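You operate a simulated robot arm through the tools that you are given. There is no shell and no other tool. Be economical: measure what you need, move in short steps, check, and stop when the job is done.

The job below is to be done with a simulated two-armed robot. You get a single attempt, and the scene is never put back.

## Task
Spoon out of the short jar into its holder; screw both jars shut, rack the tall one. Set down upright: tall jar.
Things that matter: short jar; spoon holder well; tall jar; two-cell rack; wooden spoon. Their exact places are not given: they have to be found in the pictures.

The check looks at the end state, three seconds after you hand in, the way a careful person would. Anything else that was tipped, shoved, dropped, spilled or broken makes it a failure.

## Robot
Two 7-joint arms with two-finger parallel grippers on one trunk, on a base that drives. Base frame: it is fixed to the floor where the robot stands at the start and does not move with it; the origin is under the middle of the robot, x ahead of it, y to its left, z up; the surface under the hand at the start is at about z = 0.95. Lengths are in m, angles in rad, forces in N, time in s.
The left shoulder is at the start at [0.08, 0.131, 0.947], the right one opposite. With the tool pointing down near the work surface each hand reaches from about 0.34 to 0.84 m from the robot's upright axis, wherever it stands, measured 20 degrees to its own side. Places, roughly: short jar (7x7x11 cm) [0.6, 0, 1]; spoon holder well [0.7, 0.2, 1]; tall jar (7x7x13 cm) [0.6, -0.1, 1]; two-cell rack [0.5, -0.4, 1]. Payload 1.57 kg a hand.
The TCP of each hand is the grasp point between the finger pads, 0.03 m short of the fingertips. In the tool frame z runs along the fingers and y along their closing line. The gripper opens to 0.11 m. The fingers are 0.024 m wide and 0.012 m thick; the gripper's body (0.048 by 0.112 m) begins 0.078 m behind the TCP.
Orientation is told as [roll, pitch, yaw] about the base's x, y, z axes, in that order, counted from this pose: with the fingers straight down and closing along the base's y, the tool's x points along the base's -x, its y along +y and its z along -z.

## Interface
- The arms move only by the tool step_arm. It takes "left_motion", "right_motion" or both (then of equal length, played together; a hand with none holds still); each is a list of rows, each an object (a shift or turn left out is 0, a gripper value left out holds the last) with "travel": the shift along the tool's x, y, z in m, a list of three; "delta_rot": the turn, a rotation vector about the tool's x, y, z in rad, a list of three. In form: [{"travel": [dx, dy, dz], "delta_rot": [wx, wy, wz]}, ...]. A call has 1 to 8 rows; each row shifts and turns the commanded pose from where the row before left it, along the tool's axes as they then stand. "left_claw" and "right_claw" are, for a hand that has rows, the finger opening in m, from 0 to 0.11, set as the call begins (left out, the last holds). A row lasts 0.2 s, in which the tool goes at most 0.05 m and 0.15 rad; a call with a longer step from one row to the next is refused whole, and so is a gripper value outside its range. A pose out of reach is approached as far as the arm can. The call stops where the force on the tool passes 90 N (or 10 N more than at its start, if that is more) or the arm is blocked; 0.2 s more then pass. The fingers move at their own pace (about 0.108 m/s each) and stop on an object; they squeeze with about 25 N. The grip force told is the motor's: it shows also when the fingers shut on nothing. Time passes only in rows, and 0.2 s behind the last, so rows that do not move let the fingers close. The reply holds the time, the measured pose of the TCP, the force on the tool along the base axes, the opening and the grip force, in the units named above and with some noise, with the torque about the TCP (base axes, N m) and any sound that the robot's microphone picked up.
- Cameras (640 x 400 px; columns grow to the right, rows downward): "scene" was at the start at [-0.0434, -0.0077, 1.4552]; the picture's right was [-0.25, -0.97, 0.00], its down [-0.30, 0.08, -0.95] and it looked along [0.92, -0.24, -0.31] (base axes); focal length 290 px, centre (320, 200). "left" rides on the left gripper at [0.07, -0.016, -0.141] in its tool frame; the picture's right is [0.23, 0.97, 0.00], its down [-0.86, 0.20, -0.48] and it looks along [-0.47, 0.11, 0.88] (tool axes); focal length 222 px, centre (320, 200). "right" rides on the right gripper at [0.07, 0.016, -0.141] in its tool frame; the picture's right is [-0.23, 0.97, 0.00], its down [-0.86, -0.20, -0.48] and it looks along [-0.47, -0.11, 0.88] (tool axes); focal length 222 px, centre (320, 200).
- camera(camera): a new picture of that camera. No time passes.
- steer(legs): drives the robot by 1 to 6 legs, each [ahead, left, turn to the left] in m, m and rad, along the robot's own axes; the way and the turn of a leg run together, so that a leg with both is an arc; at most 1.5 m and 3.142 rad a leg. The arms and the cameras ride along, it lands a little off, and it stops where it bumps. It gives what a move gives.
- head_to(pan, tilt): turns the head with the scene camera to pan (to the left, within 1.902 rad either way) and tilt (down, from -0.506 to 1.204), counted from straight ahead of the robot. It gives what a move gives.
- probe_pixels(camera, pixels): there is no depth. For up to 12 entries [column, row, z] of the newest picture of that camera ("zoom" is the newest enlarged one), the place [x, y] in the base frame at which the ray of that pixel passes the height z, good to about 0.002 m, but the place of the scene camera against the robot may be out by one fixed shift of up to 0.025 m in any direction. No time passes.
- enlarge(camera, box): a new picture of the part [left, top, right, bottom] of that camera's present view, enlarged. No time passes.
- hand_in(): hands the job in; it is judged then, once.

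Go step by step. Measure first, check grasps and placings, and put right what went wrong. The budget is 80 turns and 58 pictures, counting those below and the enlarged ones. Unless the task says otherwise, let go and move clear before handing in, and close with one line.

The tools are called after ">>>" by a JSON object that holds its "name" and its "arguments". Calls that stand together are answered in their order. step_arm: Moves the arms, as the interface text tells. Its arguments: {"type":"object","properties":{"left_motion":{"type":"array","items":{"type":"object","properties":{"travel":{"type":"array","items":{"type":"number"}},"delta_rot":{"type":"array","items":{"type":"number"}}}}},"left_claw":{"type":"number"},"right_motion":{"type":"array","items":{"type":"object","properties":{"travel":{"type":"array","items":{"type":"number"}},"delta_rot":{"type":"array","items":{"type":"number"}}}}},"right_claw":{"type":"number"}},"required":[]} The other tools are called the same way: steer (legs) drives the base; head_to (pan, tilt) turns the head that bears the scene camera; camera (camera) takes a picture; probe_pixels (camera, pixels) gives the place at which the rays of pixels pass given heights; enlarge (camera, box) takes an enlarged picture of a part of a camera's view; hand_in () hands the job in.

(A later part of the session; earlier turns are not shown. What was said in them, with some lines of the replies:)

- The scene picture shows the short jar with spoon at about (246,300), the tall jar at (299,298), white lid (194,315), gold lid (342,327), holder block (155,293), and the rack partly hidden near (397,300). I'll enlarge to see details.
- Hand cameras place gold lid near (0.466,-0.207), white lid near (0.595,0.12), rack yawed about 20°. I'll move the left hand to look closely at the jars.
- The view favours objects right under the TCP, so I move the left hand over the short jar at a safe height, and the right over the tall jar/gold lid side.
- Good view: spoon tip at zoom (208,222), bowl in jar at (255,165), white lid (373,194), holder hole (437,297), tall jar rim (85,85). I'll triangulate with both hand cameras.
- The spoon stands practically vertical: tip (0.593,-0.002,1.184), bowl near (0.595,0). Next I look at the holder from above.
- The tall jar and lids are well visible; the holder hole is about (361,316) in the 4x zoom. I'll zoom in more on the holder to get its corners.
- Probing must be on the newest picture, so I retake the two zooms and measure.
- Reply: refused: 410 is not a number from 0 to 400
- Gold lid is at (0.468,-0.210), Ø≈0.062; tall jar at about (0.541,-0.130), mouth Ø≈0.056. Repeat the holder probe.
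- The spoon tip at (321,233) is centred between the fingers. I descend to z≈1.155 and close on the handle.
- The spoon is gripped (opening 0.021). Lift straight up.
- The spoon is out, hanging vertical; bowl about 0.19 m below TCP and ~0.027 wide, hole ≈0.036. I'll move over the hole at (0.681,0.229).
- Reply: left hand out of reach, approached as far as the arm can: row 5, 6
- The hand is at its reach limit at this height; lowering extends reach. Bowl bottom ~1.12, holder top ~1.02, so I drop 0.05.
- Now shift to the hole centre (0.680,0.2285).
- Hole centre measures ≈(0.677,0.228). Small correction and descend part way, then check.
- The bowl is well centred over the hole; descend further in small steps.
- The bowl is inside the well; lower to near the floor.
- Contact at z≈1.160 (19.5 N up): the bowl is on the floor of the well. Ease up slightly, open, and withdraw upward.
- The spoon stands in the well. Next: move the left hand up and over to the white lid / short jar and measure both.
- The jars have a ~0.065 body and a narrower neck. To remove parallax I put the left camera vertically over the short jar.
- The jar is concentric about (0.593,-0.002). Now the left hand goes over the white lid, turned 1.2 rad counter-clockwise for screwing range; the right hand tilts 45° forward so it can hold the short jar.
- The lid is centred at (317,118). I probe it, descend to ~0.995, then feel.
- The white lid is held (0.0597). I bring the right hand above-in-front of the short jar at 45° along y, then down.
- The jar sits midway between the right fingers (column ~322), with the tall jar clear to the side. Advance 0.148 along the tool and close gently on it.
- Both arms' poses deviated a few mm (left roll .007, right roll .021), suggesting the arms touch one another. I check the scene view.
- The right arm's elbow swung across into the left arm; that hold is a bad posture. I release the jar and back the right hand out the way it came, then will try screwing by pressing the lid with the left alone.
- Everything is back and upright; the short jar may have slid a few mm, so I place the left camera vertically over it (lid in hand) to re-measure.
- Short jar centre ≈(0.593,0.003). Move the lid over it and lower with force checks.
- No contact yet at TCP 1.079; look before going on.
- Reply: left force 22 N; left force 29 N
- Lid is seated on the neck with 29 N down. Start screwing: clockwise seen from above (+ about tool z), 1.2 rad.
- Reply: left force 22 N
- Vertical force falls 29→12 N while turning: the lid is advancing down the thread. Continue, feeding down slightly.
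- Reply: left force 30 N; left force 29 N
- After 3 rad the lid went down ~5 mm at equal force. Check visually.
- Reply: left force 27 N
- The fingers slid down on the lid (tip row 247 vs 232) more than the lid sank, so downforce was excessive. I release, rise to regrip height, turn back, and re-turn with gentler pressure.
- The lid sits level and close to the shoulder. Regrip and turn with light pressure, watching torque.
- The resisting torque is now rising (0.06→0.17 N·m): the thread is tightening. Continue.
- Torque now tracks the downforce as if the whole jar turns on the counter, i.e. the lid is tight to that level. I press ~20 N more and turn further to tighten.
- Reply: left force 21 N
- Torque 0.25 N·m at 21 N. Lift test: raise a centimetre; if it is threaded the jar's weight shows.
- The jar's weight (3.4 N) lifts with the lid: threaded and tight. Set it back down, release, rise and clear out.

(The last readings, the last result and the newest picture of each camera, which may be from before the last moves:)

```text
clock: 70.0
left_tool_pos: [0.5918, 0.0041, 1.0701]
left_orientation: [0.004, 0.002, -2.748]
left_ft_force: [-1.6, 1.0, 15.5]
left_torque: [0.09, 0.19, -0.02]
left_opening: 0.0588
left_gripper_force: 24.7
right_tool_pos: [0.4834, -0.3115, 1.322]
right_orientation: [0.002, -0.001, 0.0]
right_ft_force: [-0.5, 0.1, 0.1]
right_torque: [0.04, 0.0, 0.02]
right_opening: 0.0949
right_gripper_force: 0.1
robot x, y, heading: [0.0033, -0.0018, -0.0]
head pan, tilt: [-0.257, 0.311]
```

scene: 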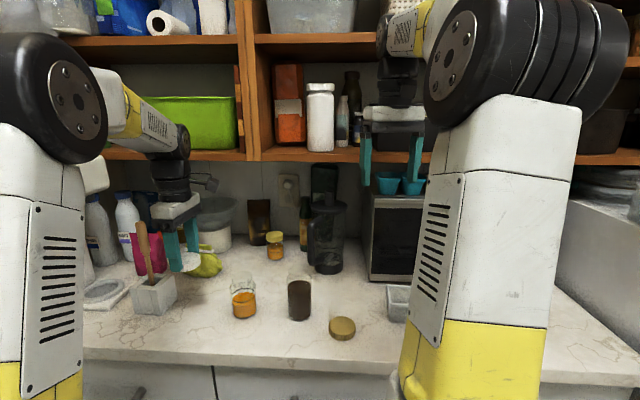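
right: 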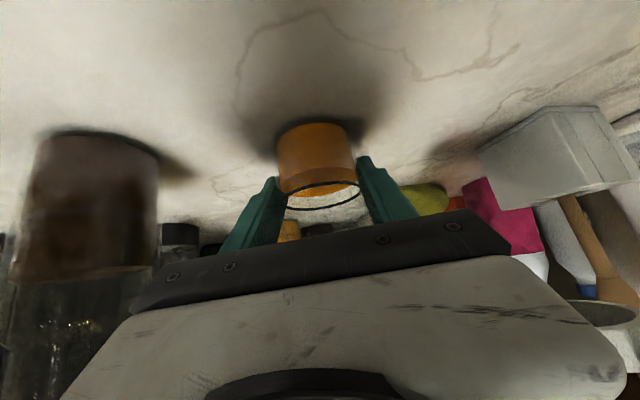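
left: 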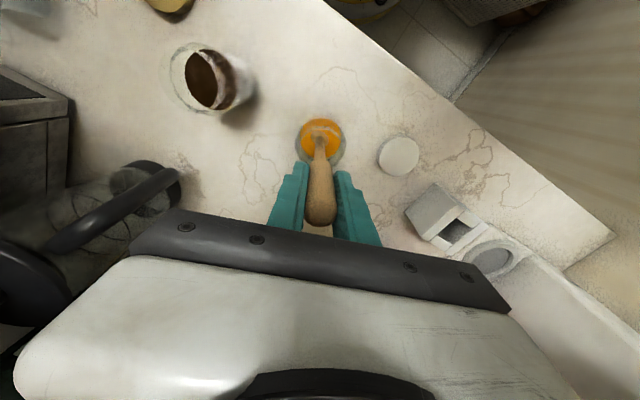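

Set down (15 N). Release and rise; the right hand meanwhile goes over the gold lid and turns ccw.

>>> {"name": "step_arm", "arguments": {"left_motion": [{"travel": [0, 0, -0.001]}, {}, {}, {"travel": [0, 0, -0.03]}, {"travel": [0, 0, -0.045]}, {"travel": [0, 0, -0.045]}, {"travel": [0, 0, -0.03], "delta_rot": [0, 0, -0.15]}, {"delta_rot": [0, 0, -0.15]}], "left_claw": 0.09, "right_motion": [{"travel": [0.005, 0.034, 0]}, {"travel": [0.005, 0.034, 0]}, {"travel": [0.006, 0.0335, 0]}, {"delta_rot": [0, 0, -0.15]}, {"delta_rot": [0, 0, -0.15]}, {"delta_rot": [0, 0, -0.15]}, {"delta_rot": [0, 0, -0.15]}, {"delta_rot": [0, 0, -0.15]}]}}

>>> {"name": "step_arm", "arguments": {"left_motion": [{"delta_rot": [0, 0, -0.15]}, {"delta_rot": [0, 0, -0.15]}, {"delta_rot": [0, 0, -0.15]}, {"delta_rot": [0, 0, -0.15]}, {"delta_rot": [0, 0, -0.15]}, {"delta_rot": [0, 0, -0.15]}, {"delta_rot": [0, 0, -0.15]}, {"delta_rot": [0, 0, -0.15]}], "right_motion": [{"delta_rot": [0, 0, -0.15]}, {"delta_rot": [0, 0, -0.15]}, {"delta_rot": [0, 0, -0.15]}, {"delta_rot": [0, 0, -0.15]}, {"delta_rot": [0, 0, -0.15]}, {"delta_rot": [0, 0, -0.15]}, {"delta_rot": [0, 0, -0.15]}, {}]}}

>>> {"name": "step_arm", "arguments": {"left_motion": [{"delta_rot": [0, 0, -0.15]}, {"delta_rot": [0, 0, -0.15]}, {"delta_rot": [0, 0, -0.15]}, {"delta_rot": [0, 0, -0.15]}, {"delta_rot": [0, 0, -0.15]}, {"delta_rot": [0, 0, -0.15]}, {"delta_rot": [0, 0, -0.15]}, {"delta_rot": [0, 0, -0.15]}], "right_motion": [{"travel": [0, 0, 0.045]}, {"travel": [0, 0, 0.045]}, {"travel": [0, 0, 0.045]}, {"travel": [0, 0, 0.045]}, {"travel": [0, 0, 0.015]}, {}, {}, {}]}}

>>> {"name": "enlarge", "arguments": {"camera": "right", "box": [180, 50, 460, 225]}}

```text
clock: 71.8
left_tool_pos: [0.5932, 0.0046, 1.2206]
left_orientation: [0.0, 0.002, -2.446]
left_ft_force: [-0.1, 0.1, 0.9]
left_torque: [-0.02, 0.02, -0.01]
left_opening: 0.09
left_gripper_force: 0.1
right_tool_pos: [0.4672, -0.211, 1.3211]
right_orientation: [0.001, 0.0, 0.752]
right_ft_force: [0.0, -0.7, 0.4]
right_torque: [0.0, -0.04, 0.03]
right_opening: 0.0951
right_gripper_force: 0.0
robot x, y, heading: [0.0014, 0.0004, 0.0]
head pan, tilt: [-0.257, 0.311]
```

```text
clock: 73.6
left_tool_pos: [0.5927, 0.0055, 1.2204]
left_orientation: [0.001, -0.001, -1.246]
left_ft_force: [-0.5, 0.2, 0.6]
left_torque: [0.01, 0.0, -0.01]
left_opening: 0.0898
left_gripper_force: 0.0
right_tool_pos: [0.4679, -0.2108, 1.3207]
right_orientation: [0.0, 0.001, 1.801]
right_ft_force: [0.3, 0.5, -0.4]
right_torque: [0.03, 0.0, 0.02]
right_opening: 0.0949
right_gripper_force: 0.0
robot x, y, heading: [0.0012, -0.0019, -0.005]
head pan, tilt: [-0.257, 0.311]
```

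```text
clock: 75.4
left_tool_pos: [0.5915, 0.0057, 1.2195]
left_orientation: [0.001, 0.0, -0.047]
left_ft_force: [-0.5, -0.5, 0.1]
left_torque: [0.02, -0.01, -0.02]
left_opening: 0.09
left_gripper_force: 0.0
right_tool_pos: [0.4692, -0.21, 1.1247]
right_orientation: [-0.001, 0.0, 1.8]
right_ft_force: [0.2, 0.5, 0.6]
right_torque: [0.01, 0.0, -0.03]
right_opening: 0.0953
right_gripper_force: 0.0
robot x, y, heading: [0.001, -0.0003, -0.003]
head pan, tilt: [-0.257, 0.311]
```

```text
2.29 times, centred on (320, 138) of right
```

zoom: 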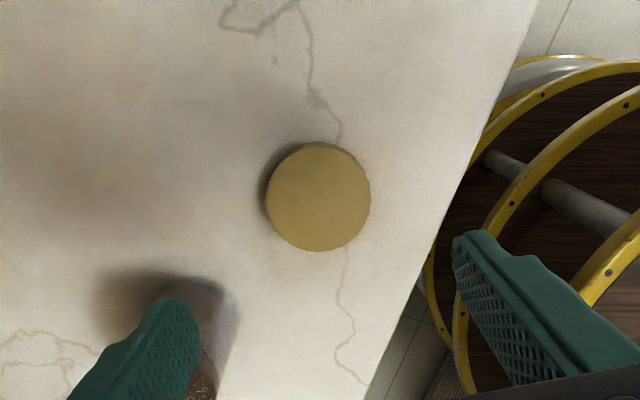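

>>> {"name": "probe_pixels", "arguments": {"camera": "zoom", "pixels": [[318, 197, 0.965], [265, 197, 0.965], [371, 197, 0.965], [318, 145, 0.965], [318, 251, 0.965]]}}

>>> {"name": "step_arm", "arguments": {"right_motion": [{"travel": [0, 0, 0.04]}, {"travel": [0, 0, 0.04]}, {"travel": [0, 0, 0.035]}, {"travel": [0, 0, 0.012]}, {}], "right_claw": 0.085}}

```text
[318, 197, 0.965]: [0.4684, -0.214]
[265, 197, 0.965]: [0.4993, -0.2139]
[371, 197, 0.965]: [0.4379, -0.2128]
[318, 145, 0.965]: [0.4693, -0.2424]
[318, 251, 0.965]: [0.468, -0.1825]
```

```text
clock: 76.6
left_tool_pos: [0.5921, 0.006, 1.2208]
left_orientation: [0.0, -0.001, -0.052]
left_ft_force: [-1.0, 0.0, 0.5]
left_torque: [0.03, 0.04, 0.0]
left_opening: 0.09
left_gripper_force: 0.1
right_tool_pos: [0.4662, -0.2109, 0.9988]
right_orientation: [0.001, 0.001, 1.799]
right_ft_force: [0.1, 0.3, 0.7]
right_torque: [-0.01, 0.05, -0.02]
right_opening: 0.0851
right_gripper_force: 0.0
robot x, y, heading: [0.002, 0.0012, 0.006]
head pan, tilt: [-0.257, 0.311]
```

>>> {"name": "step_arm", "arguments": {"right_motion": [{"travel": [0, 0, 0.007]}, {"travel": [0, 0, 0.006]}, {}]}}

>>> {"name": "step_arm", "arguments": {"right_motion": [{}, {}, {}], "right_claw": 0.0}}

>>> {"name": "step_arm", "arguments": {"right_motion": [{"travel": [0, 0, -0.02]}, {"travel": [0, 0, -0.04]}, {"travel": [0, 0, -0.045]}, {"travel": [0, 0, -0.045]}, {"travel": [0, 0, -0.025]}, {}], "left_motion": [{"travel": [0, 0.04, 0]}, {"travel": [0, 0.04, 0]}, {}, {}, {}, {}]}}

```text
clock: 77.4
left_tool_pos: [0.5923, 0.0048, 1.2204]
left_orientation: [-0.001, 0.0, -0.051]
left_ft_force: [-0.2, 0.7, 0.1]
left_torque: [0.01, 0.05, -0.02]
left_opening: 0.0901
left_gripper_force: 0.0
right_tool_pos: [0.4672, -0.2102, 0.9855]
right_orientation: [-0.001, 0.001, 1.8]
right_ft_force: [1.0, 0.8, -0.3]
right_torque: [0.0, 0.02, 0.02]
right_opening: 0.0852
right_gripper_force: 0.1
robot x, y, heading: [0.0016, 0.0034, 0.003]
head pan, tilt: [-0.257, 0.311]
```

```text
clock: 78.2
left_tool_pos: [0.592, 0.0044, 1.2197]
left_orientation: [0.0, -0.001, -0.052]
left_ft_force: [-0.2, -0.5, -0.3]
left_torque: [-0.01, -0.03, -0.03]
left_opening: 0.0898
left_gripper_force: 0.1
right_tool_pos: [0.4675, -0.2103, 0.9852]
right_orientation: [0.001, 0.001, 1.799]
right_ft_force: [-0.2, 0.3, -0.5]
right_torque: [0.01, 0.0, -0.02]
right_opening: 0.0587
right_gripper_force: 24.9
robot x, y, heading: [-0.0007, -0.0021, 0.002]
head pan, tilt: [-0.257, 0.311]
```

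```text
clock: 79.6
left_tool_pos: [0.5965, 0.0858, 1.2193]
left_orientation: [-0.001, 0.0, -0.05]
left_ft_force: [-0.5, -0.6, -0.6]
left_torque: [0.01, 0.01, -0.01]
left_opening: 0.0901
left_gripper_force: 0.0
right_tool_pos: [0.4685, -0.2108, 1.161]
right_orientation: [-0.001, 0.0, 1.801]
right_ft_force: [-0.3, 0.0, 0.0]
right_torque: [-0.03, -0.02, -0.02]
right_opening: 0.0588
right_gripper_force: 24.9
robot x, y, heading: [-0.0053, -0.0017, 0.004]
head pan, tilt: [-0.257, 0.311]
```

Gold lid is held (0.0587). Place the right camera vertically over the tall jar to measure its centre; left hand moves up and away.

>>> {"name": "step_arm", "arguments": {"right_motion": [{"travel": [-0.0331, -0.0263, 0]}, {"travel": [-0.0331, -0.0263, 0]}, {"travel": [-0.0331, -0.0263, 0]}, {"travel": [-0.0331, -0.0263, 0]}, {}], "left_motion": [{"travel": [0.025, 0.02, -0.025]}, {"travel": [0.03, 0.025, -0.025]}, {"travel": [0.03, 0.025, -0.025]}, {"travel": [0.03, 0.025, 0]}, {}]}}

>>> {"name": "enlarge", "arguments": {"camera": "right", "box": [240, 20, 400, 120]}}

>>> {"name": "probe_pixels", "arguments": {"camera": "zoom", "pixels": [[320, 237, 1.0], [320, 237, 1.06]]}}

```text
clock: 80.8
left_tool_pos: [0.4854, 0.187, 1.2951]
left_orientation: [-0.001, 0.001, -0.051]
left_ft_force: [-0.4, 0.0, -1.1]
left_torque: [0.02, 0.01, 0.01]
left_opening: 0.0899
left_gripper_force: 0.1
right_tool_pos: [0.5409, -0.0561, 1.1603]
right_orientation: [0.001, 0.0, 1.799]
right_ft_force: [-0.3, -0.6, -0.8]
right_torque: [0.01, -0.03, 0.0]
right_opening: 0.0587
right_gripper_force: 25.0
robot x, y, heading: [0.0015, -0.0006, -0.003]
head pan, tilt: [-0.257, 0.311]
```

```text
4.00 times, centred on (320, 70) of right
```

zoom: 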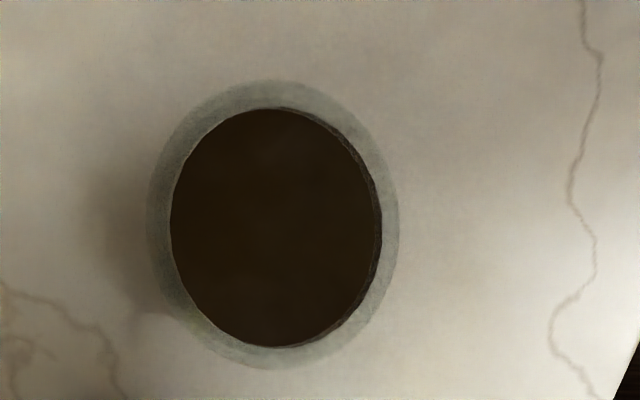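

```text
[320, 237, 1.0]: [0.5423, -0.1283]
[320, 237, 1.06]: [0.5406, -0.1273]
```

>>> {"name": "probe_pixels", "arguments": {"camera": "zoom", "pixels": [[272, 224, 1.06], [276, 227, 1.03], [272, 224, 1.04], [146, 224, 1.05], [398, 224, 1.05], [272, 78, 1.05], [272, 370, 1.05]]}}

```text
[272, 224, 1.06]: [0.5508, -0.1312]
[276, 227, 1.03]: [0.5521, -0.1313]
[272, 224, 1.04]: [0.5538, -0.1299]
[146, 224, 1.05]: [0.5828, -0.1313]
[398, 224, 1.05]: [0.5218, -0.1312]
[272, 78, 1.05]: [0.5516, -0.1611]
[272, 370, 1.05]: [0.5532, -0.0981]
```

Tall jar centre ≈(0.552,-0.130). Move the gold lid over it and descend with checks (contact expected near TCP z 1.097).

>>> {"name": "step_arm", "arguments": {"right_motion": [{"travel": [0.0368, 0.0026, 0]}, {"travel": [0.0368, 0.0026, 0]}, {"travel": [0, 0, 0.03]}, {"travel": [0, 0, 0.02]}, {}]}}

>>> {"name": "step_arm", "arguments": {"right_motion": [{"travel": [0, 0, 0.005]}, {}]}}

>>> {"name": "step_arm", "arguments": {"right_motion": [{"travel": [0, 0, 0.004]}, {}]}}

>>> {"name": "step_arm", "arguments": {"right_motion": [{"travel": [0, 0, 0.003]}, {}]}}

```text
clock: 82.0
left_tool_pos: [0.486, 0.1856, 1.2951]
left_orientation: [-0.001, 0.0, -0.051]
left_ft_force: [0.4, 0.4, 0.1]
left_torque: [0.01, -0.03, 0.02]
left_opening: 0.0902
left_gripper_force: 0.1
right_tool_pos: [0.5513, -0.1298, 1.1104]
right_orientation: [0.002, -0.001, 1.799]
right_ft_force: [0.2, 2.5, 0.4]
right_torque: [0.12, 0.01, -0.03]
right_opening: 0.0588
right_gripper_force: 24.8
robot x, y, heading: [0.0035, 0.0021, 0.002]
head pan, tilt: [-0.257, 0.311]
```

```text
clock: 82.6
left_tool_pos: [0.4857, 0.1868, 1.2945]
left_orientation: [0.002, 0.001, -0.05]
left_ft_force: [-0.2, 0.9, 0.3]
left_torque: [0.0, 0.01, 0.01]
left_opening: 0.0898
left_gripper_force: 0.1
right_tool_pos: [0.5521, -0.1313, 1.1043]
right_orientation: [0.001, 0.0, 1.798]
right_ft_force: [-1.0, 0.7, 1.1]
right_torque: [0.09, 0.05, 0.0]
right_opening: 0.0587
right_gripper_force: 25.1
robot x, y, heading: [-0.0026, 0.0005, -0.005]
head pan, tilt: [-0.257, 0.311]
```

```text
clock: 83.2
left_tool_pos: [0.487, 0.187, 1.295]
left_orientation: [-0.001, 0.0, -0.052]
left_ft_force: [-0.1, 0.0, 0.1]
left_torque: [0.02, 0.0, -0.01]
left_opening: 0.0897
left_gripper_force: 0.0
right_tool_pos: [0.5515, -0.131, 1.1014]
right_orientation: [0.0, 0.0, 1.8]
right_ft_force: [-0.3, 0.1, -0.1]
right_torque: [0.06, 0.04, -0.03]
right_opening: 0.0587
right_gripper_force: 24.9
robot x, y, heading: [0.0006, -0.0026, -0.0]
head pan, tilt: [-0.257, 0.311]
```

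```text
clock: 83.8
left_tool_pos: [0.4849, 0.1871, 1.2953]
left_orientation: [-0.001, -0.001, -0.05]
left_ft_force: [-0.2, -0.1, 0.3]
left_torque: [0.01, 0.02, 0.02]
left_opening: 0.0899
left_gripper_force: 0.0
right_tool_pos: [0.5521, -0.131, 1.0994]
right_orientation: [-0.001, 0.0, 1.8]
right_ft_force: [-1.1, 0.6, 16.3]
right_torque: [0.0, 0.16, 0.03]
right_opening: 0.0586
right_gripper_force: 24.2
robot x, y, heading: [-0.0017, 0.0013, -0.002]
head pan, tilt: [-0.257, 0.311]
```

Contact with 16 N at z≈1.10, as expected. Turn clockwise with modest pressure.

>>> {"name": "step_arm", "arguments": {"right_motion": [{"travel": [0, 0, 0.0005], "delta_rot": [0, 0, 0.15]}, {"delta_rot": [0, 0, 0.15]}, {"delta_rot": [0, 0, 0.15]}, {"delta_rot": [0, 0, 0.15]}, {"delta_rot": [0, 0, 0.15]}, {"delta_rot": [0, 0, 0.15]}]}}

>>> {"name": "step_arm", "arguments": {"right_motion": [{"delta_rot": [0, 0, 0.15]}, {"delta_rot": [0, 0, 0.15]}, {"delta_rot": [0, 0, 0.15]}, {"delta_rot": [0, 0, 0.15]}, {"delta_rot": [0, 0, 0.15]}, {"delta_rot": [0, 0, 0.15]}]}}

>>> {"name": "step_arm", "arguments": {"right_motion": [{"travel": [0, 0, 0.0003], "delta_rot": [0, 0, 0.15]}, {"travel": [0, 0, 0.0003], "delta_rot": [0, 0, 0.15]}, {"delta_rot": [0, 0, 0.15]}, {"delta_rot": [0, 0, 0.15]}, {"delta_rot": [0, 0, 0.15]}, {"delta_rot": [0, 0, 0.15]}]}}

```text
clock: 85.2
left_tool_pos: [0.4856, 0.1875, 1.2952]
left_orientation: [0.0, 0.001, -0.052]
left_ft_force: [0.2, -0.2, -0.5]
left_torque: [0.0, -0.01, 0.0]
left_opening: 0.0901
left_gripper_force: 0.1
right_tool_pos: [0.5522, -0.1311, 1.0994]
right_orientation: [-0.002, 0.0, 0.895]
right_ft_force: [9.1, 3.9, 26.2]
right_torque: [0.19, -0.4, 0.03]
right_opening: 0.059
right_gripper_force: 25.0
robot x, y, heading: [0.0055, -0.0016, 0.0]
head pan, tilt: [-0.257, 0.311]
```

```text
clock: 86.6
left_tool_pos: [0.4867, 0.1867, 1.2952]
left_orientation: [0.0, 0.001, -0.05]
left_ft_force: [0.3, 0.2, -0.1]
left_torque: [-0.01, -0.02, 0.01]
left_opening: 0.0901
left_gripper_force: 0.0
right_tool_pos: [0.5511, -0.1319, 1.0979]
right_orientation: [-0.002, 0.001, -0.004]
right_ft_force: [6.0, 0.1, 16.4]
right_torque: [0.03, -0.19, -0.01]
right_opening: 0.0589
right_gripper_force: 24.9
robot x, y, heading: [0.003, 0.0031, 0.003]
head pan, tilt: [-0.257, 0.311]
```

```text
clock: 88.0
left_tool_pos: [0.4853, 0.1869, 1.2963]
left_orientation: [0.0, 0.001, -0.05]
left_ft_force: [0.6, 1.0, 0.6]
left_torque: [0.04, 0.03, 0.0]
left_opening: 0.0899
left_gripper_force: 0.0
right_tool_pos: [0.5515, -0.1303, 1.0973]
right_orientation: [0.0, 0.0, -0.903]
right_ft_force: [0.9, -2.7, 7.6]
right_torque: [-0.08, 0.01, -0.04]
right_opening: 0.0587
right_gripper_force: 25.0
robot x, y, heading: [-0.0019, -0.0025, 0.001]
head pan, tilt: [-0.257, 0.311]
```

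Force falls as it turns: thread engaging. Continue.

>>> {"name": "step_arm", "arguments": {"right_motion": [{"travel": [0, 0, 0.0004], "delta_rot": [0, 0, 0.15]}, {"travel": [0, 0, 0.0004], "delta_rot": [0, 0, 0.15]}, {"travel": [0, 0, 0.0004], "delta_rot": [0, 0, 0.15]}, {"travel": [0, 0, 0.0004], "delta_rot": [0, 0, 0.15]}, {"delta_rot": [0, 0, 0.15]}]}}

>>> {"name": "step_arm", "arguments": {"right_motion": [{"travel": [0, 0, 0.0003], "delta_rot": [0, 0, 0.15]}, {"travel": [0, 0, 0.0003], "delta_rot": [0, 0, 0.15]}, {"delta_rot": [0, 0, 0.15]}, {"delta_rot": [0, 0, 0.15]}, {"delta_rot": [0, 0, 0.15]}]}}

```text
clock: 89.2
left_tool_pos: [0.4858, 0.1876, 1.296]
left_orientation: [-0.002, 0.001, -0.051]
left_ft_force: [-0.3, 0.3, -0.1]
left_torque: [-0.04, -0.05, 0.01]
left_opening: 0.0901
left_gripper_force: 0.1
right_tool_pos: [0.552, -0.1316, 1.0968]
right_orientation: [0.003, 0.0, -1.652]
right_ft_force: [-0.1, -3.6, 17.9]
right_torque: [0.17, 0.07, 0.01]
right_opening: 0.0584
right_gripper_force: 24.9
robot x, y, heading: [0.0007, 0.0002, -0.003]
head pan, tilt: [-0.257, 0.311]
```

```text
clock: 90.4
left_tool_pos: [0.486, 0.1867, 1.2955]
left_orientation: [0.001, 0.001, -0.05]
left_ft_force: [-0.7, -0.1, -0.3]
left_torque: [-0.03, -0.03, -0.01]
left_opening: 0.0898
left_gripper_force: 0.0
right_tool_pos: [0.5519, -0.131, 1.0956]
right_orientation: [0.001, 0.0, -2.402]
right_ft_force: [-0.7, -6.7, 22.9]
right_torque: [-0.14, -0.21, 0.0]
right_opening: 0.0585
right_gripper_force: 25.0
robot x, y, heading: [0.0034, 0.0033, -0.0]
head pan, tilt: [-0.257, 0.311]
```

Regrip: open, rotate back to +1.8.

>>> {"name": "step_arm", "arguments": {"right_motion": [{}, {}, {"travel": [0, 0, -0.004]}, {"delta_rot": [0, 0, -0.15]}, {"delta_rot": [0, 0, -0.15]}, {"delta_rot": [0, 0, -0.15]}, {"delta_rot": [0, 0, -0.15]}, {"delta_rot": [0, 0, -0.15]}], "right_claw": 0.08}}

>>> {"name": "step_arm", "arguments": {"right_motion": [{"delta_rot": [0, 0, -0.15]}, {"delta_rot": [0, 0, -0.15]}, {"delta_rot": [0, 0, -0.15]}, {"delta_rot": [0, 0, -0.15]}, {"delta_rot": [0, 0, -0.15]}, {"delta_rot": [0, 0, -0.15]}, {"delta_rot": [0, 0, -0.15]}, {"delta_rot": [0, 0, -0.15]}]}}

>>> {"name": "step_arm", "arguments": {"right_motion": [{"delta_rot": [0, 0, -0.15]}, {"delta_rot": [0, 0, -0.15]}, {"delta_rot": [0, 0, -0.15]}, {"delta_rot": [0, 0, -0.15]}, {"delta_rot": [0, 0, -0.15]}, {"delta_rot": [0, 0, -0.15]}, {"delta_rot": [0, 0, -0.15]}, {"delta_rot": [0, 0, -0.15]}]}}

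>>> {"name": "step_arm", "arguments": {"right_motion": [{"delta_rot": [0, 0, -0.15]}, {"delta_rot": [0, 0, -0.15]}, {"delta_rot": [0, 0, -0.15]}, {"delta_rot": [0, 0, -0.15]}, {}]}}

>>> {"name": "step_arm", "arguments": {"right_motion": [{}, {}, {}], "right_claw": 0.0}}

>>> {"name": "step_arm", "arguments": {"right_motion": [{"travel": [0, 0, 0.002], "delta_rot": [0, 0, 0.15]}, {"delta_rot": [0, 0, 0.15]}, {"delta_rot": [0, 0, 0.15]}, {"delta_rot": [0, 0, 0.15]}]}}

>>> {"name": "step_arm", "arguments": {"right_motion": [{"delta_rot": [0, 0, 0.15]}, {"delta_rot": [0, 0, 0.15]}, {"delta_rot": [0, 0, 0.15]}, {"delta_rot": [0, 0, 0.15]}, {"delta_rot": [0, 0, 0.15]}]}}

```text
clock: 92.2
left_tool_pos: [0.4871, 0.187, 1.2951]
left_orientation: [-0.001, 0.0, -0.049]
left_ft_force: [0.6, 0.2, -0.4]
left_torque: [0.03, -0.02, -0.05]
left_opening: 0.0902
left_gripper_force: 0.2
right_tool_pos: [0.5521, -0.1314, 1.0995]
right_orientation: [0.001, -0.001, -1.648]
right_ft_force: [0.0, -0.4, 0.4]
right_torque: [0.02, 0.0, -0.03]
right_opening: 0.08
right_gripper_force: 0.3
robot x, y, heading: [-0.0006, 0.0013, 0.003]
head pan, tilt: [-0.257, 0.311]
```

```text
clock: 94.0
left_tool_pos: [0.4869, 0.1864, 1.2949]
left_orientation: [0.002, 0.0, -0.049]
left_ft_force: [0.3, -0.2, 0.1]
left_torque: [-0.03, 0.0, -0.01]
left_opening: 0.0899
left_gripper_force: 0.1
right_tool_pos: [0.551, -0.1299, 1.0995]
right_orientation: [0.0, 0.0, -0.447]
right_ft_force: [0.6, 0.9, -0.4]
right_torque: [0.03, 0.0, -0.01]
right_opening: 0.0798
right_gripper_force: 0.0
robot x, y, heading: [0.0037, 0.0036, -0.003]
head pan, tilt: [-0.257, 0.311]
```

```text
clock: 95.8
left_tool_pos: [0.486, 0.1867, 1.2952]
left_orientation: [0.001, -0.001, -0.051]
left_ft_force: [0.7, 0.4, -0.1]
left_torque: [0.02, 0.0, -0.01]
left_opening: 0.0901
left_gripper_force: 0.1
right_tool_pos: [0.551, -0.1308, 1.0987]
right_orientation: [-0.001, 0.0, 0.752]
right_ft_force: [-0.7, -0.6, 0.8]
right_torque: [0.01, -0.01, -0.01]
right_opening: 0.0798
right_gripper_force: 0.1
robot x, y, heading: [0.0016, 0.0011, -0.0]
head pan, tilt: [-0.257, 0.311]
```

```text
clock: 97.0
left_tool_pos: [0.4869, 0.1868, 1.2948]
left_orientation: [0.001, 0.001, -0.05]
left_ft_force: [-0.1, 0.5, 0.1]
left_torque: [0.05, 0.03, 0.0]
left_opening: 0.0897
left_gripper_force: 0.1
right_tool_pos: [0.5519, -0.1306, 1.1001]
right_orientation: [0.0, 0.001, 1.351]
right_ft_force: [-0.7, -0.1, -0.2]
right_torque: [0.04, 0.0, 0.02]
right_opening: 0.0803
right_gripper_force: 0.0
robot x, y, heading: [-0.0, -0.0046, -0.003]
head pan, tilt: [-0.257, 0.311]
```

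```text
clock: 97.8
left_tool_pos: [0.4858, 0.1878, 1.2953]
left_orientation: [0.0, -0.001, -0.048]
left_ft_force: [-1.1, -0.7, 0.3]
left_torque: [0.01, 0.0, 0.0]
left_opening: 0.0898
left_gripper_force: 0.1
right_tool_pos: [0.5517, -0.1309, 1.0986]
right_orientation: [0.001, 0.0, 1.351]
right_ft_force: [-0.1, -0.4, 0.2]
right_torque: [0.03, 0.04, -0.02]
right_opening: 0.0588
right_gripper_force: 24.9
robot x, y, heading: [-0.001, 0.0014, -0.003]
head pan, tilt: [-0.257, 0.311]
```

```text
clock: 98.8
left_tool_pos: [0.4848, 0.1869, 1.2951]
left_orientation: [0.0, 0.0, -0.053]
left_ft_force: [0.2, -0.5, -0.2]
left_torque: [0.01, 0.01, 0.01]
left_opening: 0.0901
left_gripper_force: 0.1
right_tool_pos: [0.5521, -0.1302, 1.0982]
right_orientation: [-0.002, -0.003, 0.746]
right_ft_force: [2.4, 1.1, 19.4]
right_torque: [-0.06, -0.09, 0.03]
right_opening: 0.059
right_gripper_force: 24.7
robot x, y, heading: [-0.0028, 0.0014, 0.001]
head pan, tilt: [-0.257, 0.311]
```

```text
clock: 100.0
left_tool_pos: [0.4874, 0.1874, 1.2952]
left_orientation: [0.001, -0.001, -0.051]
left_ft_force: [0.3, 0.4, 0.8]
left_torque: [0.02, 0.0, -0.01]
left_opening: 0.09
left_gripper_force: 0.0
right_tool_pos: [0.5516, -0.1304, 1.0973]
right_orientation: [0.0, 0.003, -0.001]
right_ft_force: [-0.4, 0.6, 6.0]
right_torque: [0.09, -0.01, 0.11]
right_opening: 0.0588
right_gripper_force: 25.2
robot x, y, heading: [-0.0013, -0.0027, 0.004]
head pan, tilt: [-0.257, 0.311]
```

Torque rises to 0.11 at only 6 N down: tightening. Continue with a bit more pressure.

>>> {"name": "step_arm", "arguments": {"right_motion": [{"travel": [0, 0, 0.001], "delta_rot": [0, 0, 0.15]}, {"delta_rot": [0, 0, 0.15]}, {"delta_rot": [0, 0, 0.15]}, {"delta_rot": [0, 0, 0.15]}]}}

>>> {"name": "step_arm", "arguments": {"right_motion": [{"travel": [0, 0, 0.001], "delta_rot": [0, 0, 0.15]}, {"delta_rot": [0, 0, 0.15]}, {"delta_rot": [0, 0, 0.15]}, {"delta_rot": [0, 0, 0.15]}]}}

>>> {"name": "step_arm", "arguments": {"right_motion": [{"travel": [0, 0, 0.001], "delta_rot": [0, 0, 0.15]}, {"delta_rot": [0, 0, 0.15]}, {"delta_rot": [0, 0, 0.15]}]}}

```text
clock: 101.0
left_tool_pos: [0.4865, 0.1867, 1.2947]
left_orientation: [0.002, 0.0, -0.05]
left_ft_force: [-0.6, 0.0, 0.6]
left_torque: [0.01, 0.02, 0.01]
left_opening: 0.0899
left_gripper_force: 0.2
right_tool_pos: [0.5515, -0.1303, 1.0973]
right_orientation: [0.0, 0.001, -0.604]
right_ft_force: [0.6, -1.0, 12.0]
right_torque: [-0.04, -0.05, 0.24]
right_opening: 0.0588
right_gripper_force: 25.7
robot x, y, heading: [0.0011, -0.0001, -0.002]
head pan, tilt: [-0.257, 0.311]
```

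```text
clock: 102.0
left_tool_pos: [0.487, 0.1874, 1.2949]
left_orientation: [0.0, 0.0, -0.05]
left_ft_force: [0.5, 0.3, 0.5]
left_torque: [0.01, -0.02, 0.0]
left_opening: 0.0902
left_gripper_force: 0.2
right_tool_pos: [0.552, -0.1298, 1.0957]
right_orientation: [0.001, 0.001, -1.202]
right_ft_force: [0.0, 1.7, 11.5]
right_torque: [0.07, -0.06, 0.17]
right_opening: 0.0586
right_gripper_force: 24.9
robot x, y, heading: [0.0003, -0.0008, -0.004]
head pan, tilt: [-0.257, 0.311]
```

```text
clock: 102.8
left_tool_pos: [0.4859, 0.1873, 1.2964]
left_orientation: [0.0, -0.001, -0.049]
left_ft_force: [0.1, -0.2, 0.0]
left_torque: [-0.03, 0.01, 0.01]
left_opening: 0.0898
left_gripper_force: 0.1
right_tool_pos: [0.5517, -0.1309, 1.0949]
right_orientation: [0.0, 0.0, -1.651]
right_ft_force: [0.7, 1.0, 13.0]
right_torque: [0.0, -0.02, 0.2]
right_opening: 0.0588
right_gripper_force: 25.3
robot x, y, heading: [-0.0018, 0.0001, -0.002]
head pan, tilt: [-0.257, 0.311]
```

Same tight signature as before. One firmer squeeze turn, then lift the jar by its lid.

>>> {"name": "step_arm", "arguments": {"right_motion": [{"travel": [0, 0, 0.0015], "delta_rot": [0, 0, 0.1]}, {"delta_rot": [0, 0, 0.1]}, {"delta_rot": [0, 0, 0.1]}]}}

>>> {"name": "step_arm", "arguments": {"right_motion": [{"travel": [0, 0, -0.006]}, {"travel": [0, 0, -0.01]}, {"travel": [0, 0, -0.03]}, {"travel": [0, 0, -0.04]}, {"travel": [0, 0, -0.04]}, {}]}}

>>> {"name": "camera", "arguments": {"camera": "scene"}}

```text
clock: 103.6
left_tool_pos: [0.4869, 0.1873, 1.2948]
left_orientation: [0.0, 0.0, -0.052]
left_ft_force: [0.1, -0.5, 0.1]
left_torque: [0.0, -0.03, -0.02]
left_opening: 0.09
left_gripper_force: 0.1
right_tool_pos: [0.5528, -0.1309, 1.0941]
right_orientation: [0.0, 0.001, -1.95]
right_ft_force: [1.5, -0.6, 15.6]
right_torque: [0.0, -0.03, 0.25]
right_opening: 0.0587
right_gripper_force: 24.7
robot x, y, heading: [-0.0004, -0.0023, 0.004]
head pan, tilt: [-0.257, 0.311]
```

```text
clock: 105.0
left_tool_pos: [0.4864, 0.1869, 1.2967]
left_orientation: [0.001, -0.001, -0.05]
left_ft_force: [-0.4, 0.0, 0.7]
left_torque: [0.03, 0.04, 0.02]
left_opening: 0.0903
left_gripper_force: 0.0
right_tool_pos: [0.5516, -0.1314, 1.2201]
right_orientation: [-0.001, 0.0, -1.95]
right_ft_force: [-0.5, -1.1, -3.8]
right_torque: [0.02, -0.01, -0.01]
right_opening: 0.059
right_gripper_force: 25.1
robot x, y, heading: [-0.0013, 0.0016, -0.003]
head pan, tilt: [-0.257, 0.311]
```

```text
11 pictures are left
```

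scene: 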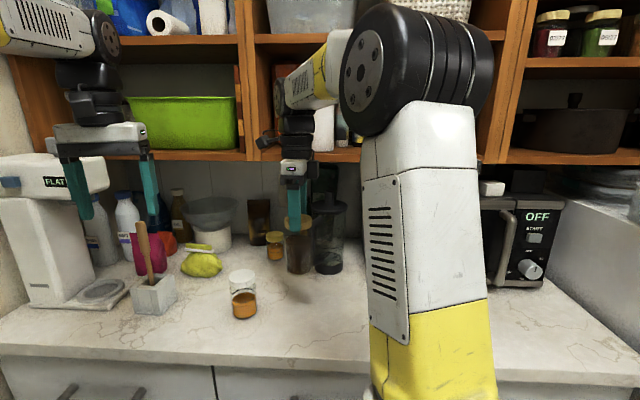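

The tall jar hangs from its closed lid (3.8 N). Move right with it, so the camera sits over the near cell of the rack.

>>> {"name": "step_arm", "arguments": {"right_motion": [{"travel": [-0.0453, 0.0031, 0]}, {"travel": [-0.0453, 0.0031, 0]}, {"travel": [-0.0453, 0.0031, 0]}, {"travel": [-0.0453, 0.0031, 0]}, {"travel": [-0.0453, 0.0031, 0]}, {"travel": [-0.0453, 0.0031, 0]}, {"travel": [-0.0453, 0.0031, 0]}, {}]}}

>>> {"name": "camera", "arguments": {"camera": "right"}}

```text
clock: 106.8
left_tool_pos: [0.4864, 0.1878, 1.2955]
left_orientation: [0.0, -0.001, -0.05]
left_ft_force: [-0.5, 0.3, 0.3]
left_torque: [0.0, 0.01, -0.01]
left_opening: 0.09
left_gripper_force: 0.0
right_tool_pos: [0.4546, -0.4349, 1.219]
right_orientation: [0.0, 0.0, -1.948]
right_ft_force: [-0.5, -0.2, -4.0]
right_torque: [-0.01, 0.0, -0.01]
right_opening: 0.0586
right_gripper_force: 25.5
robot x, y, heading: [0.004, -0.0004, -0.002]
head pan, tilt: [-0.257, 0.311]
```

```text
10 pictures are left
```

right: 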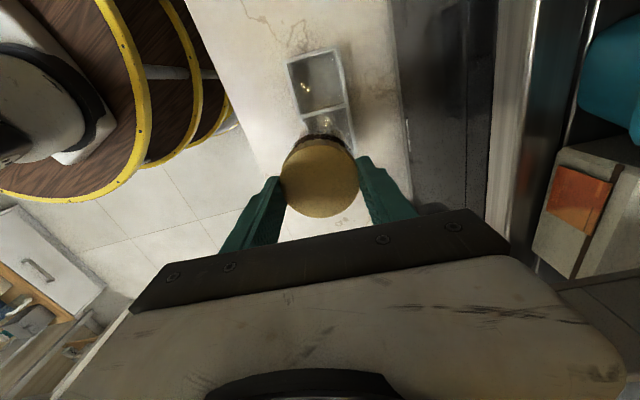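

The near cell is clearly visible around (320,82). Enlarge to measure.

>>> {"name": "enlarge", "arguments": {"camera": "right", "box": [270, 35, 374, 115]}}

>>> {"name": "probe_pixels", "arguments": {"camera": "zoom", "pixels": [[320, 280, 0.98]]}}

```text
5.00 times, centred on (322, 75) of right
```

zoom: 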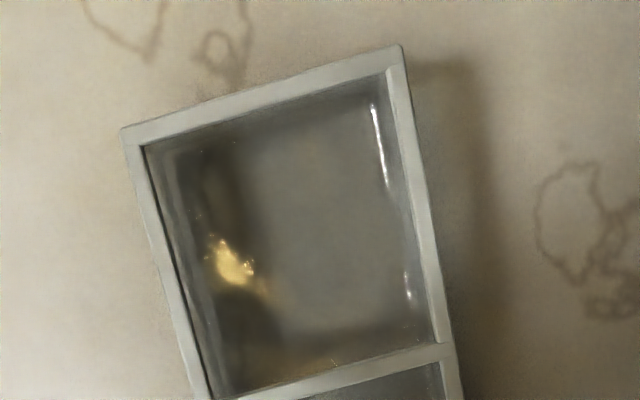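

```text
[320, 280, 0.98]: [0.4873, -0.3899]
```

>>> {"name": "probe_pixels", "arguments": {"camera": "zoom", "pixels": [[292, 247, 0.99], [145, 147, 0.99], [388, 70, 0.99], [437, 345, 0.99], [210, 398, 0.99], [122, 130, 0.99], [402, 46, 0.99], [310, 220, 0.99], [310, 220, 1.1]]}}

```text
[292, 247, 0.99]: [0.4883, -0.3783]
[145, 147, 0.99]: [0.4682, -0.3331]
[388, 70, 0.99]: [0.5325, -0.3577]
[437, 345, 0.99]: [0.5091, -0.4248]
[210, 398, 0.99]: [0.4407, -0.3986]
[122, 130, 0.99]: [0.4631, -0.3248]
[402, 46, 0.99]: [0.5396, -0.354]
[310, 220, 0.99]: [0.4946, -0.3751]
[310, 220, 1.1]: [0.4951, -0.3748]
```

Cell inner ≈0.069 m, centre (0.488,-0.3785). Move the jar over it and lower part way.

>>> {"name": "step_arm", "arguments": {"right_motion": [{"travel": [0.0324, 0.005, 0]}, {"travel": [0.0324, 0.0051, 0]}, {"travel": [0, 0, 0.025]}, {"travel": [0, 0, 0.02]}, {}, {}]}}

>>> {"name": "enlarge", "arguments": {"camera": "right", "box": [240, 70, 400, 190]}}

>>> {"name": "enlarge", "arguments": {"camera": "scene", "box": [340, 200, 500, 340]}}

```text
clock: 108.2
left_tool_pos: [0.4857, 0.1866, 1.2951]
left_orientation: [0.0, 0.0, -0.05]
left_ft_force: [0.0, -0.1, 0.5]
left_torque: [-0.02, 0.0, -0.01]
left_opening: 0.0899
left_gripper_force: 0.1
right_tool_pos: [0.4895, -0.3767, 1.1754]
right_orientation: [0.0, -0.002, -1.949]
right_ft_force: [0.2, -0.6, -5.5]
right_torque: [-0.02, 0.03, 0.03]
right_opening: 0.0588
right_gripper_force: 24.6
robot x, y, heading: [0.0001, -0.0037, 0.001]
head pan, tilt: [-0.257, 0.311]
```

```text
3.33 times, centred on (320, 130) of right
```

zoom: 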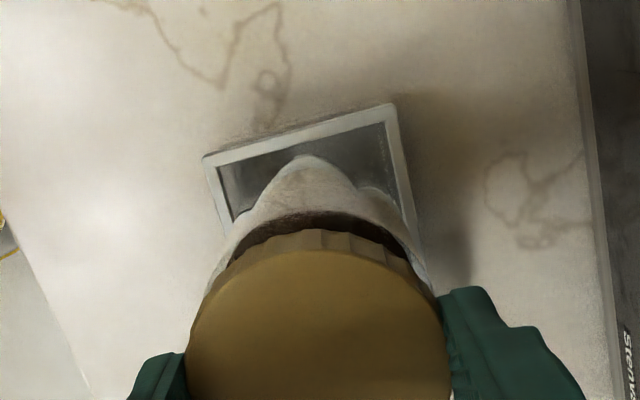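

```text
2.86 times, centred on (420, 270) of scene
```

zoom: 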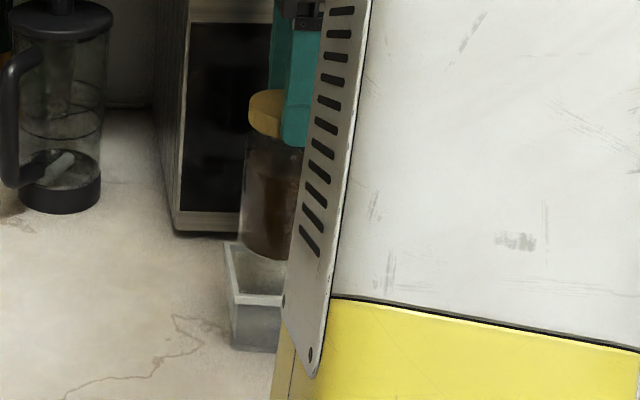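

The jar hangs straight above the cell. Lower in small steps.

>>> {"name": "step_arm", "arguments": {"right_motion": [{"travel": [0, 0, 0.01]}, {"travel": [0, 0, 0.01]}, {}]}}

>>> {"name": "step_arm", "arguments": {"right_motion": [{"travel": [0, 0, 0.007]}, {"travel": [0, 0, 0.007]}, {}]}}

>>> {"name": "step_arm", "arguments": {"right_motion": [{"travel": [0, 0, 0.007]}, {"travel": [0, 0, 0.007]}, {}]}}

```text
clock: 109.0
left_tool_pos: [0.4862, 0.1873, 1.2951]
left_orientation: [0.001, -0.001, -0.051]
left_ft_force: [-0.6, -0.4, -0.2]
left_torque: [0.01, -0.01, 0.04]
left_opening: 0.0899
left_gripper_force: 0.0
right_tool_pos: [0.4893, -0.3785, 1.1536]
right_orientation: [-0.001, 0.0, -1.949]
right_ft_force: [0.2, 0.8, -5.2]
right_torque: [-0.01, 0.02, 0.02]
right_opening: 0.0586
right_gripper_force: 25.1
robot x, y, heading: [-0.0012, -0.0025, -0.0]
head pan, tilt: [-0.257, 0.311]
```

```text
clock: 109.8
left_tool_pos: [0.4865, 0.1865, 1.2947]
left_orientation: [-0.001, -0.001, -0.05]
left_ft_force: [0.0, -0.8, -0.8]
left_torque: [-0.03, -0.01, 0.03]
left_opening: 0.0899
left_gripper_force: 0.0
right_tool_pos: [0.4872, -0.3768, 1.1415]
right_orientation: [-0.001, 0.002, -1.95]
right_ft_force: [0.1, 0.8, -4.9]
right_torque: [-0.03, -0.02, 0.01]
right_opening: 0.0593
right_gripper_force: 24.8
robot x, y, heading: [0.0008, 0.001, -0.004]
head pan, tilt: [-0.257, 0.311]
```

```text
clock: 110.6
left_tool_pos: [0.4862, 0.1871, 1.2954]
left_orientation: [0.0, 0.001, -0.05]
left_ft_force: [0.1, 1.1, -0.4]
left_torque: [-0.03, -0.01, -0.01]
left_opening: 0.0901
left_gripper_force: 0.1
right_tool_pos: [0.489, -0.3762, 1.1263]
right_orientation: [-0.001, 0.0, -1.95]
right_ft_force: [0.4, 0.7, -4.3]
right_torque: [0.02, -0.01, 0.04]
right_opening: 0.0587
right_gripper_force: 24.9
robot x, y, heading: [-0.0009, -0.0039, 0.001]
head pan, tilt: [-0.257, 0.311]
```

>>> {"name": "step_arm", "arguments": {"right_motion": [{"travel": [0, 0, 0.006]}, {"travel": [0, 0, 0.006]}, {}]}}

>>> {"name": "step_arm", "arguments": {"right_motion": [{"travel": [0, 0, 0.005]}, {"travel": [0, 0, 0.004]}, {}]}}

>>> {"name": "step_arm", "arguments": {"right_motion": [{"travel": [0, 0, 0.003]}, {}]}}

```text
clock: 111.4
left_tool_pos: [0.487, 0.1864, 1.2964]
left_orientation: [-0.001, -0.001, -0.051]
left_ft_force: [0.4, 0.0, 0.0]
left_torque: [0.0, -0.01, 0.0]
left_opening: 0.0898
left_gripper_force: 0.0
right_tool_pos: [0.4876, -0.3775, 1.1137]
right_orientation: [-0.003, 0.001, -1.952]
right_ft_force: [0.2, -0.7, -5.3]
right_torque: [-0.03, 0.0, 0.0]
right_opening: 0.0588
right_gripper_force: 25.2
robot x, y, heading: [-0.0008, 0.0006, 0.001]
head pan, tilt: [-0.257, 0.311]
```

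```text
clock: 112.2
left_tool_pos: [0.4869, 0.1869, 1.296]
left_orientation: [0.0, 0.0, -0.051]
left_ft_force: [0.8, 0.9, 0.5]
left_torque: [-0.01, 0.0, 0.02]
left_opening: 0.09
left_gripper_force: 0.0
right_tool_pos: [0.4886, -0.3772, 1.1067]
right_orientation: [0.0, 0.001, -1.95]
right_ft_force: [0.0, 0.9, -4.6]
right_torque: [-0.01, -0.06, 0.01]
right_opening: 0.0588
right_gripper_force: 24.7
robot x, y, heading: [-0.001, 0.0031, 0.001]
head pan, tilt: [-0.257, 0.311]
```

```text
clock: 112.8
left_tool_pos: [0.4861, 0.1861, 1.2957]
left_orientation: [-0.001, -0.001, -0.05]
left_ft_force: [0.2, -0.6, 1.0]
left_torque: [0.0, 0.0, -0.02]
left_opening: 0.0901
left_gripper_force: 0.1
right_tool_pos: [0.4888, -0.3759, 1.1027]
right_orientation: [-0.002, 0.0, -1.95]
right_ft_force: [0.6, 0.7, -4.7]
right_torque: [0.02, -0.02, 0.0]
right_opening: 0.059
right_gripper_force: 25.0
robot x, y, heading: [0.0022, -0.0024, 0.003]
head pan, tilt: [-0.257, 0.311]
```

>>> {"name": "step_arm", "arguments": {"right_motion": [{"travel": [0, 0, 0.002]}, {}]}}

>>> {"name": "step_arm", "arguments": {"right_motion": [{"travel": [0, 0, 0.002]}, {}]}}

>>> {"name": "step_arm", "arguments": {"right_motion": [{"travel": [0, 0, 0.002]}, {}]}}

```text
clock: 113.4
left_tool_pos: [0.4867, 0.1868, 1.2952]
left_orientation: [0.0, -0.001, -0.051]
left_ft_force: [0.1, 0.6, -0.1]
left_torque: [-0.01, -0.01, -0.01]
left_opening: 0.0899
left_gripper_force: 0.0
right_tool_pos: [0.4882, -0.3761, 1.1006]
right_orientation: [0.001, 0.0, -1.948]
right_ft_force: [-0.4, -0.3, -5.3]
right_torque: [-0.03, -0.02, 0.01]
right_opening: 0.0586
right_gripper_force: 24.9
robot x, y, heading: [0.0008, -0.0028, 0.0]
head pan, tilt: [-0.257, 0.311]
```

```text
clock: 114.0
left_tool_pos: [0.4848, 0.1877, 1.2962]
left_orientation: [0.002, 0.002, -0.05]
left_ft_force: [-1.0, 0.2, -0.5]
left_torque: [0.02, -0.03, 0.01]
left_opening: 0.0899
left_gripper_force: 0.1
right_tool_pos: [0.4884, -0.3765, 1.0982]
right_orientation: [0.0, 0.001, -1.95]
right_ft_force: [-1.6, 0.6, -1.5]
right_torque: [-0.02, 0.04, 0.0]
right_opening: 0.0589
right_gripper_force: 25.1
robot x, y, heading: [-0.0018, -0.0021, 0.004]
head pan, tilt: [-0.257, 0.311]
```

```text
clock: 114.6
left_tool_pos: [0.4868, 0.1865, 1.2956]
left_orientation: [-0.001, 0.001, -0.049]
left_ft_force: [-0.7, -0.4, -0.5]
left_torque: [0.02, -0.02, 0.02]
left_opening: 0.0901
left_gripper_force: 0.1
right_tool_pos: [0.4885, -0.3764, 1.0987]
right_orientation: [0.003, -0.001, -1.949]
right_ft_force: [-3.2, 0.1, 17.5]
right_torque: [0.04, 0.28, -0.02]
right_opening: 0.0588
right_gripper_force: 25.0
robot x, y, heading: [0.0019, -0.0002, -0.001]
head pan, tilt: [-0.257, 0.311]
```

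Jar rests on the rack floor (17.5 N at 1.098). Ease, release, and rise.

>>> {"name": "step_arm", "arguments": {"right_motion": [{"travel": [0, 0, -0.0015]}, {}]}}

>>> {"name": "step_arm", "arguments": {"right_motion": [{}, {}, {}, {"travel": [0, 0, -0.03]}, {"travel": [0, 0, -0.045]}, {"travel": [0, 0, -0.045]}, {"travel": [0, 0, -0.045]}, {}], "right_claw": 0.09}}

>>> {"name": "camera", "arguments": {"camera": "right"}}

```text
clock: 115.2
left_tool_pos: [0.4864, 0.1875, 1.296]
left_orientation: [-0.001, -0.001, -0.05]
left_ft_force: [-0.3, -0.3, 0.9]
left_torque: [0.0, -0.03, -0.02]
left_opening: 0.0902
left_gripper_force: 0.1
right_tool_pos: [0.4894, -0.3759, 1.0982]
right_orientation: [0.0, 0.0, -1.95]
right_ft_force: [1.2, -1.2, 7.6]
right_torque: [-0.13, -0.13, 0.03]
right_opening: 0.0588
right_gripper_force: 25.2
robot x, y, heading: [-0.0035, 0.0036, -0.001]
head pan, tilt: [-0.257, 0.311]
```

```text
clock: 117.0
left_tool_pos: [0.4866, 0.1871, 1.296]
left_orientation: [0.0, -0.001, -0.051]
left_ft_force: [0.3, -0.4, -0.2]
left_torque: [0.01, -0.01, 0.03]
left_opening: 0.0901
left_gripper_force: 0.2
right_tool_pos: [0.4865, -0.3765, 1.2637]
right_orientation: [0.002, 0.001, -1.95]
right_ft_force: [0.1, -0.2, -0.3]
right_torque: [0.0, 0.0, -0.05]
right_opening: 0.0901
right_gripper_force: 0.0
robot x, y, heading: [0.0002, 0.0005, -0.0]
head pan, tilt: [-0.257, 0.311]
```

```text
6 pictures are left
```

right: 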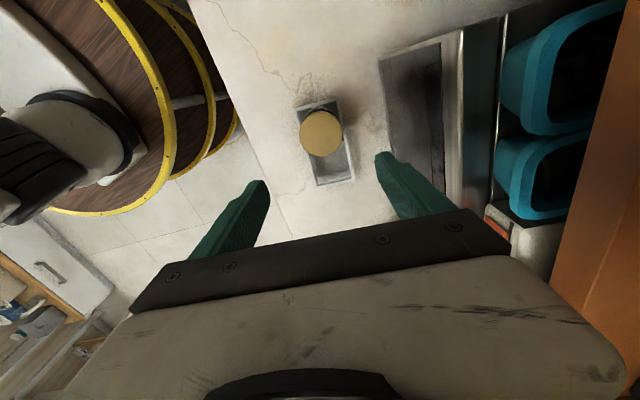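

The tall jar stands racked in the near cell. Raise the right arm clear and take a last overview.

>>> {"name": "step_arm", "arguments": {"right_motion": [{"travel": [0, 0, -0.03]}, {"travel": [-0.045, 0, -0.02]}, {"travel": [-0.045, 0, 0]}, {}]}}

>>> {"name": "head_to", "arguments": {"pan": -0.35, "tilt": 0.45}}

>>> {"name": "camera", "arguments": {"camera": "scene"}}

>>> {"name": "enlarge", "arguments": {"camera": "scene", "box": [100, 180, 300, 300]}}

```text
clock: 118.0
left_tool_pos: [0.4866, 0.1876, 1.2964]
left_orientation: [-0.001, 0.001, -0.051]
left_ft_force: [-0.1, 0.0, 0.3]
left_torque: [0.01, 0.02, 0.01]
left_opening: 0.09
left_gripper_force: 0.2
right_tool_pos: [0.4561, -0.4612, 1.3127]
right_orientation: [-0.001, 0.0, -1.95]
right_ft_force: [0.5, -0.2, 0.5]
right_torque: [0.03, 0.02, 0.02]
right_opening: 0.0903
right_gripper_force: 0.0
robot x, y, heading: [-0.0034, -0.0006, -0.0]
head pan, tilt: [-0.257, 0.311]
```

```text
clock: 118.7
left_tool_pos: [0.4851, 0.1871, 1.2956]
left_orientation: [0.0, 0.0, -0.051]
left_ft_force: [0.9, -1.1, 0.5]
left_torque: [0.03, 0.0, -0.03]
left_opening: 0.0902
left_gripper_force: 0.0
right_tool_pos: [0.4542, -0.4601, 1.3137]
right_orientation: [-0.001, 0.0, -1.949]
right_ft_force: [0.1, -0.1, 1.5]
right_torque: [-0.01, 0.02, 0.0]
right_opening: 0.09
right_gripper_force: 0.1
robot x, y, heading: [0.0001, -0.0, -0.002]
head pan, tilt: [-0.351, 0.45]
```

```text
5 pictures are left
```

scene: 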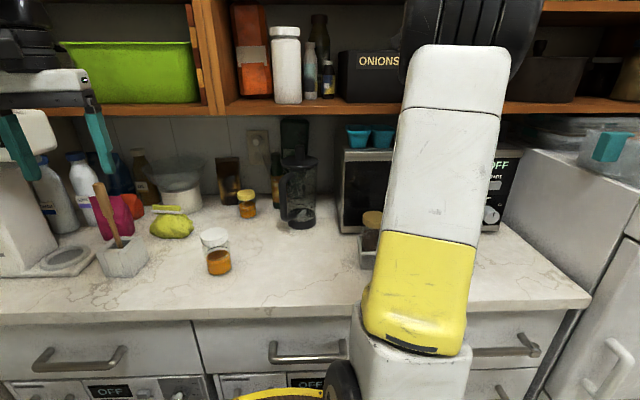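

```text
3.20 times, centred on (200, 240) of scene
```

zoom: 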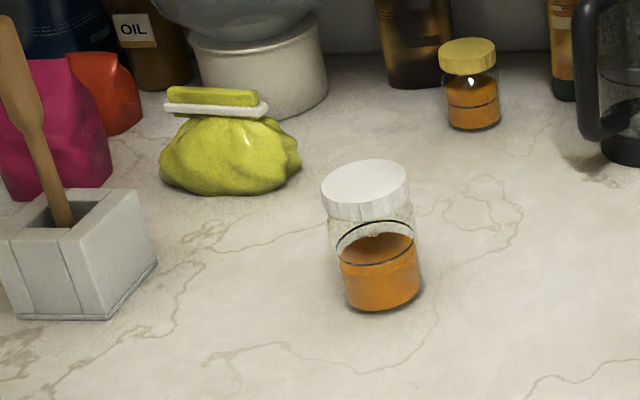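

The overview shows the spoon in its holder, the short jar closed and upright at zoom (370,235), and the tall jar closed in the rack. Both hands are empty and clear, so I'm handing in.

>>> {"name": "hand_in", "arguments": {}}

```text
The job is handed in.
```

The spoon is in its holder, both jars are screwed shut, and the tall jar stands upright in the rack; the job is handed in. While I was trying to hold it, the short jar slid about 5 mm along the counter; it stayed upright.
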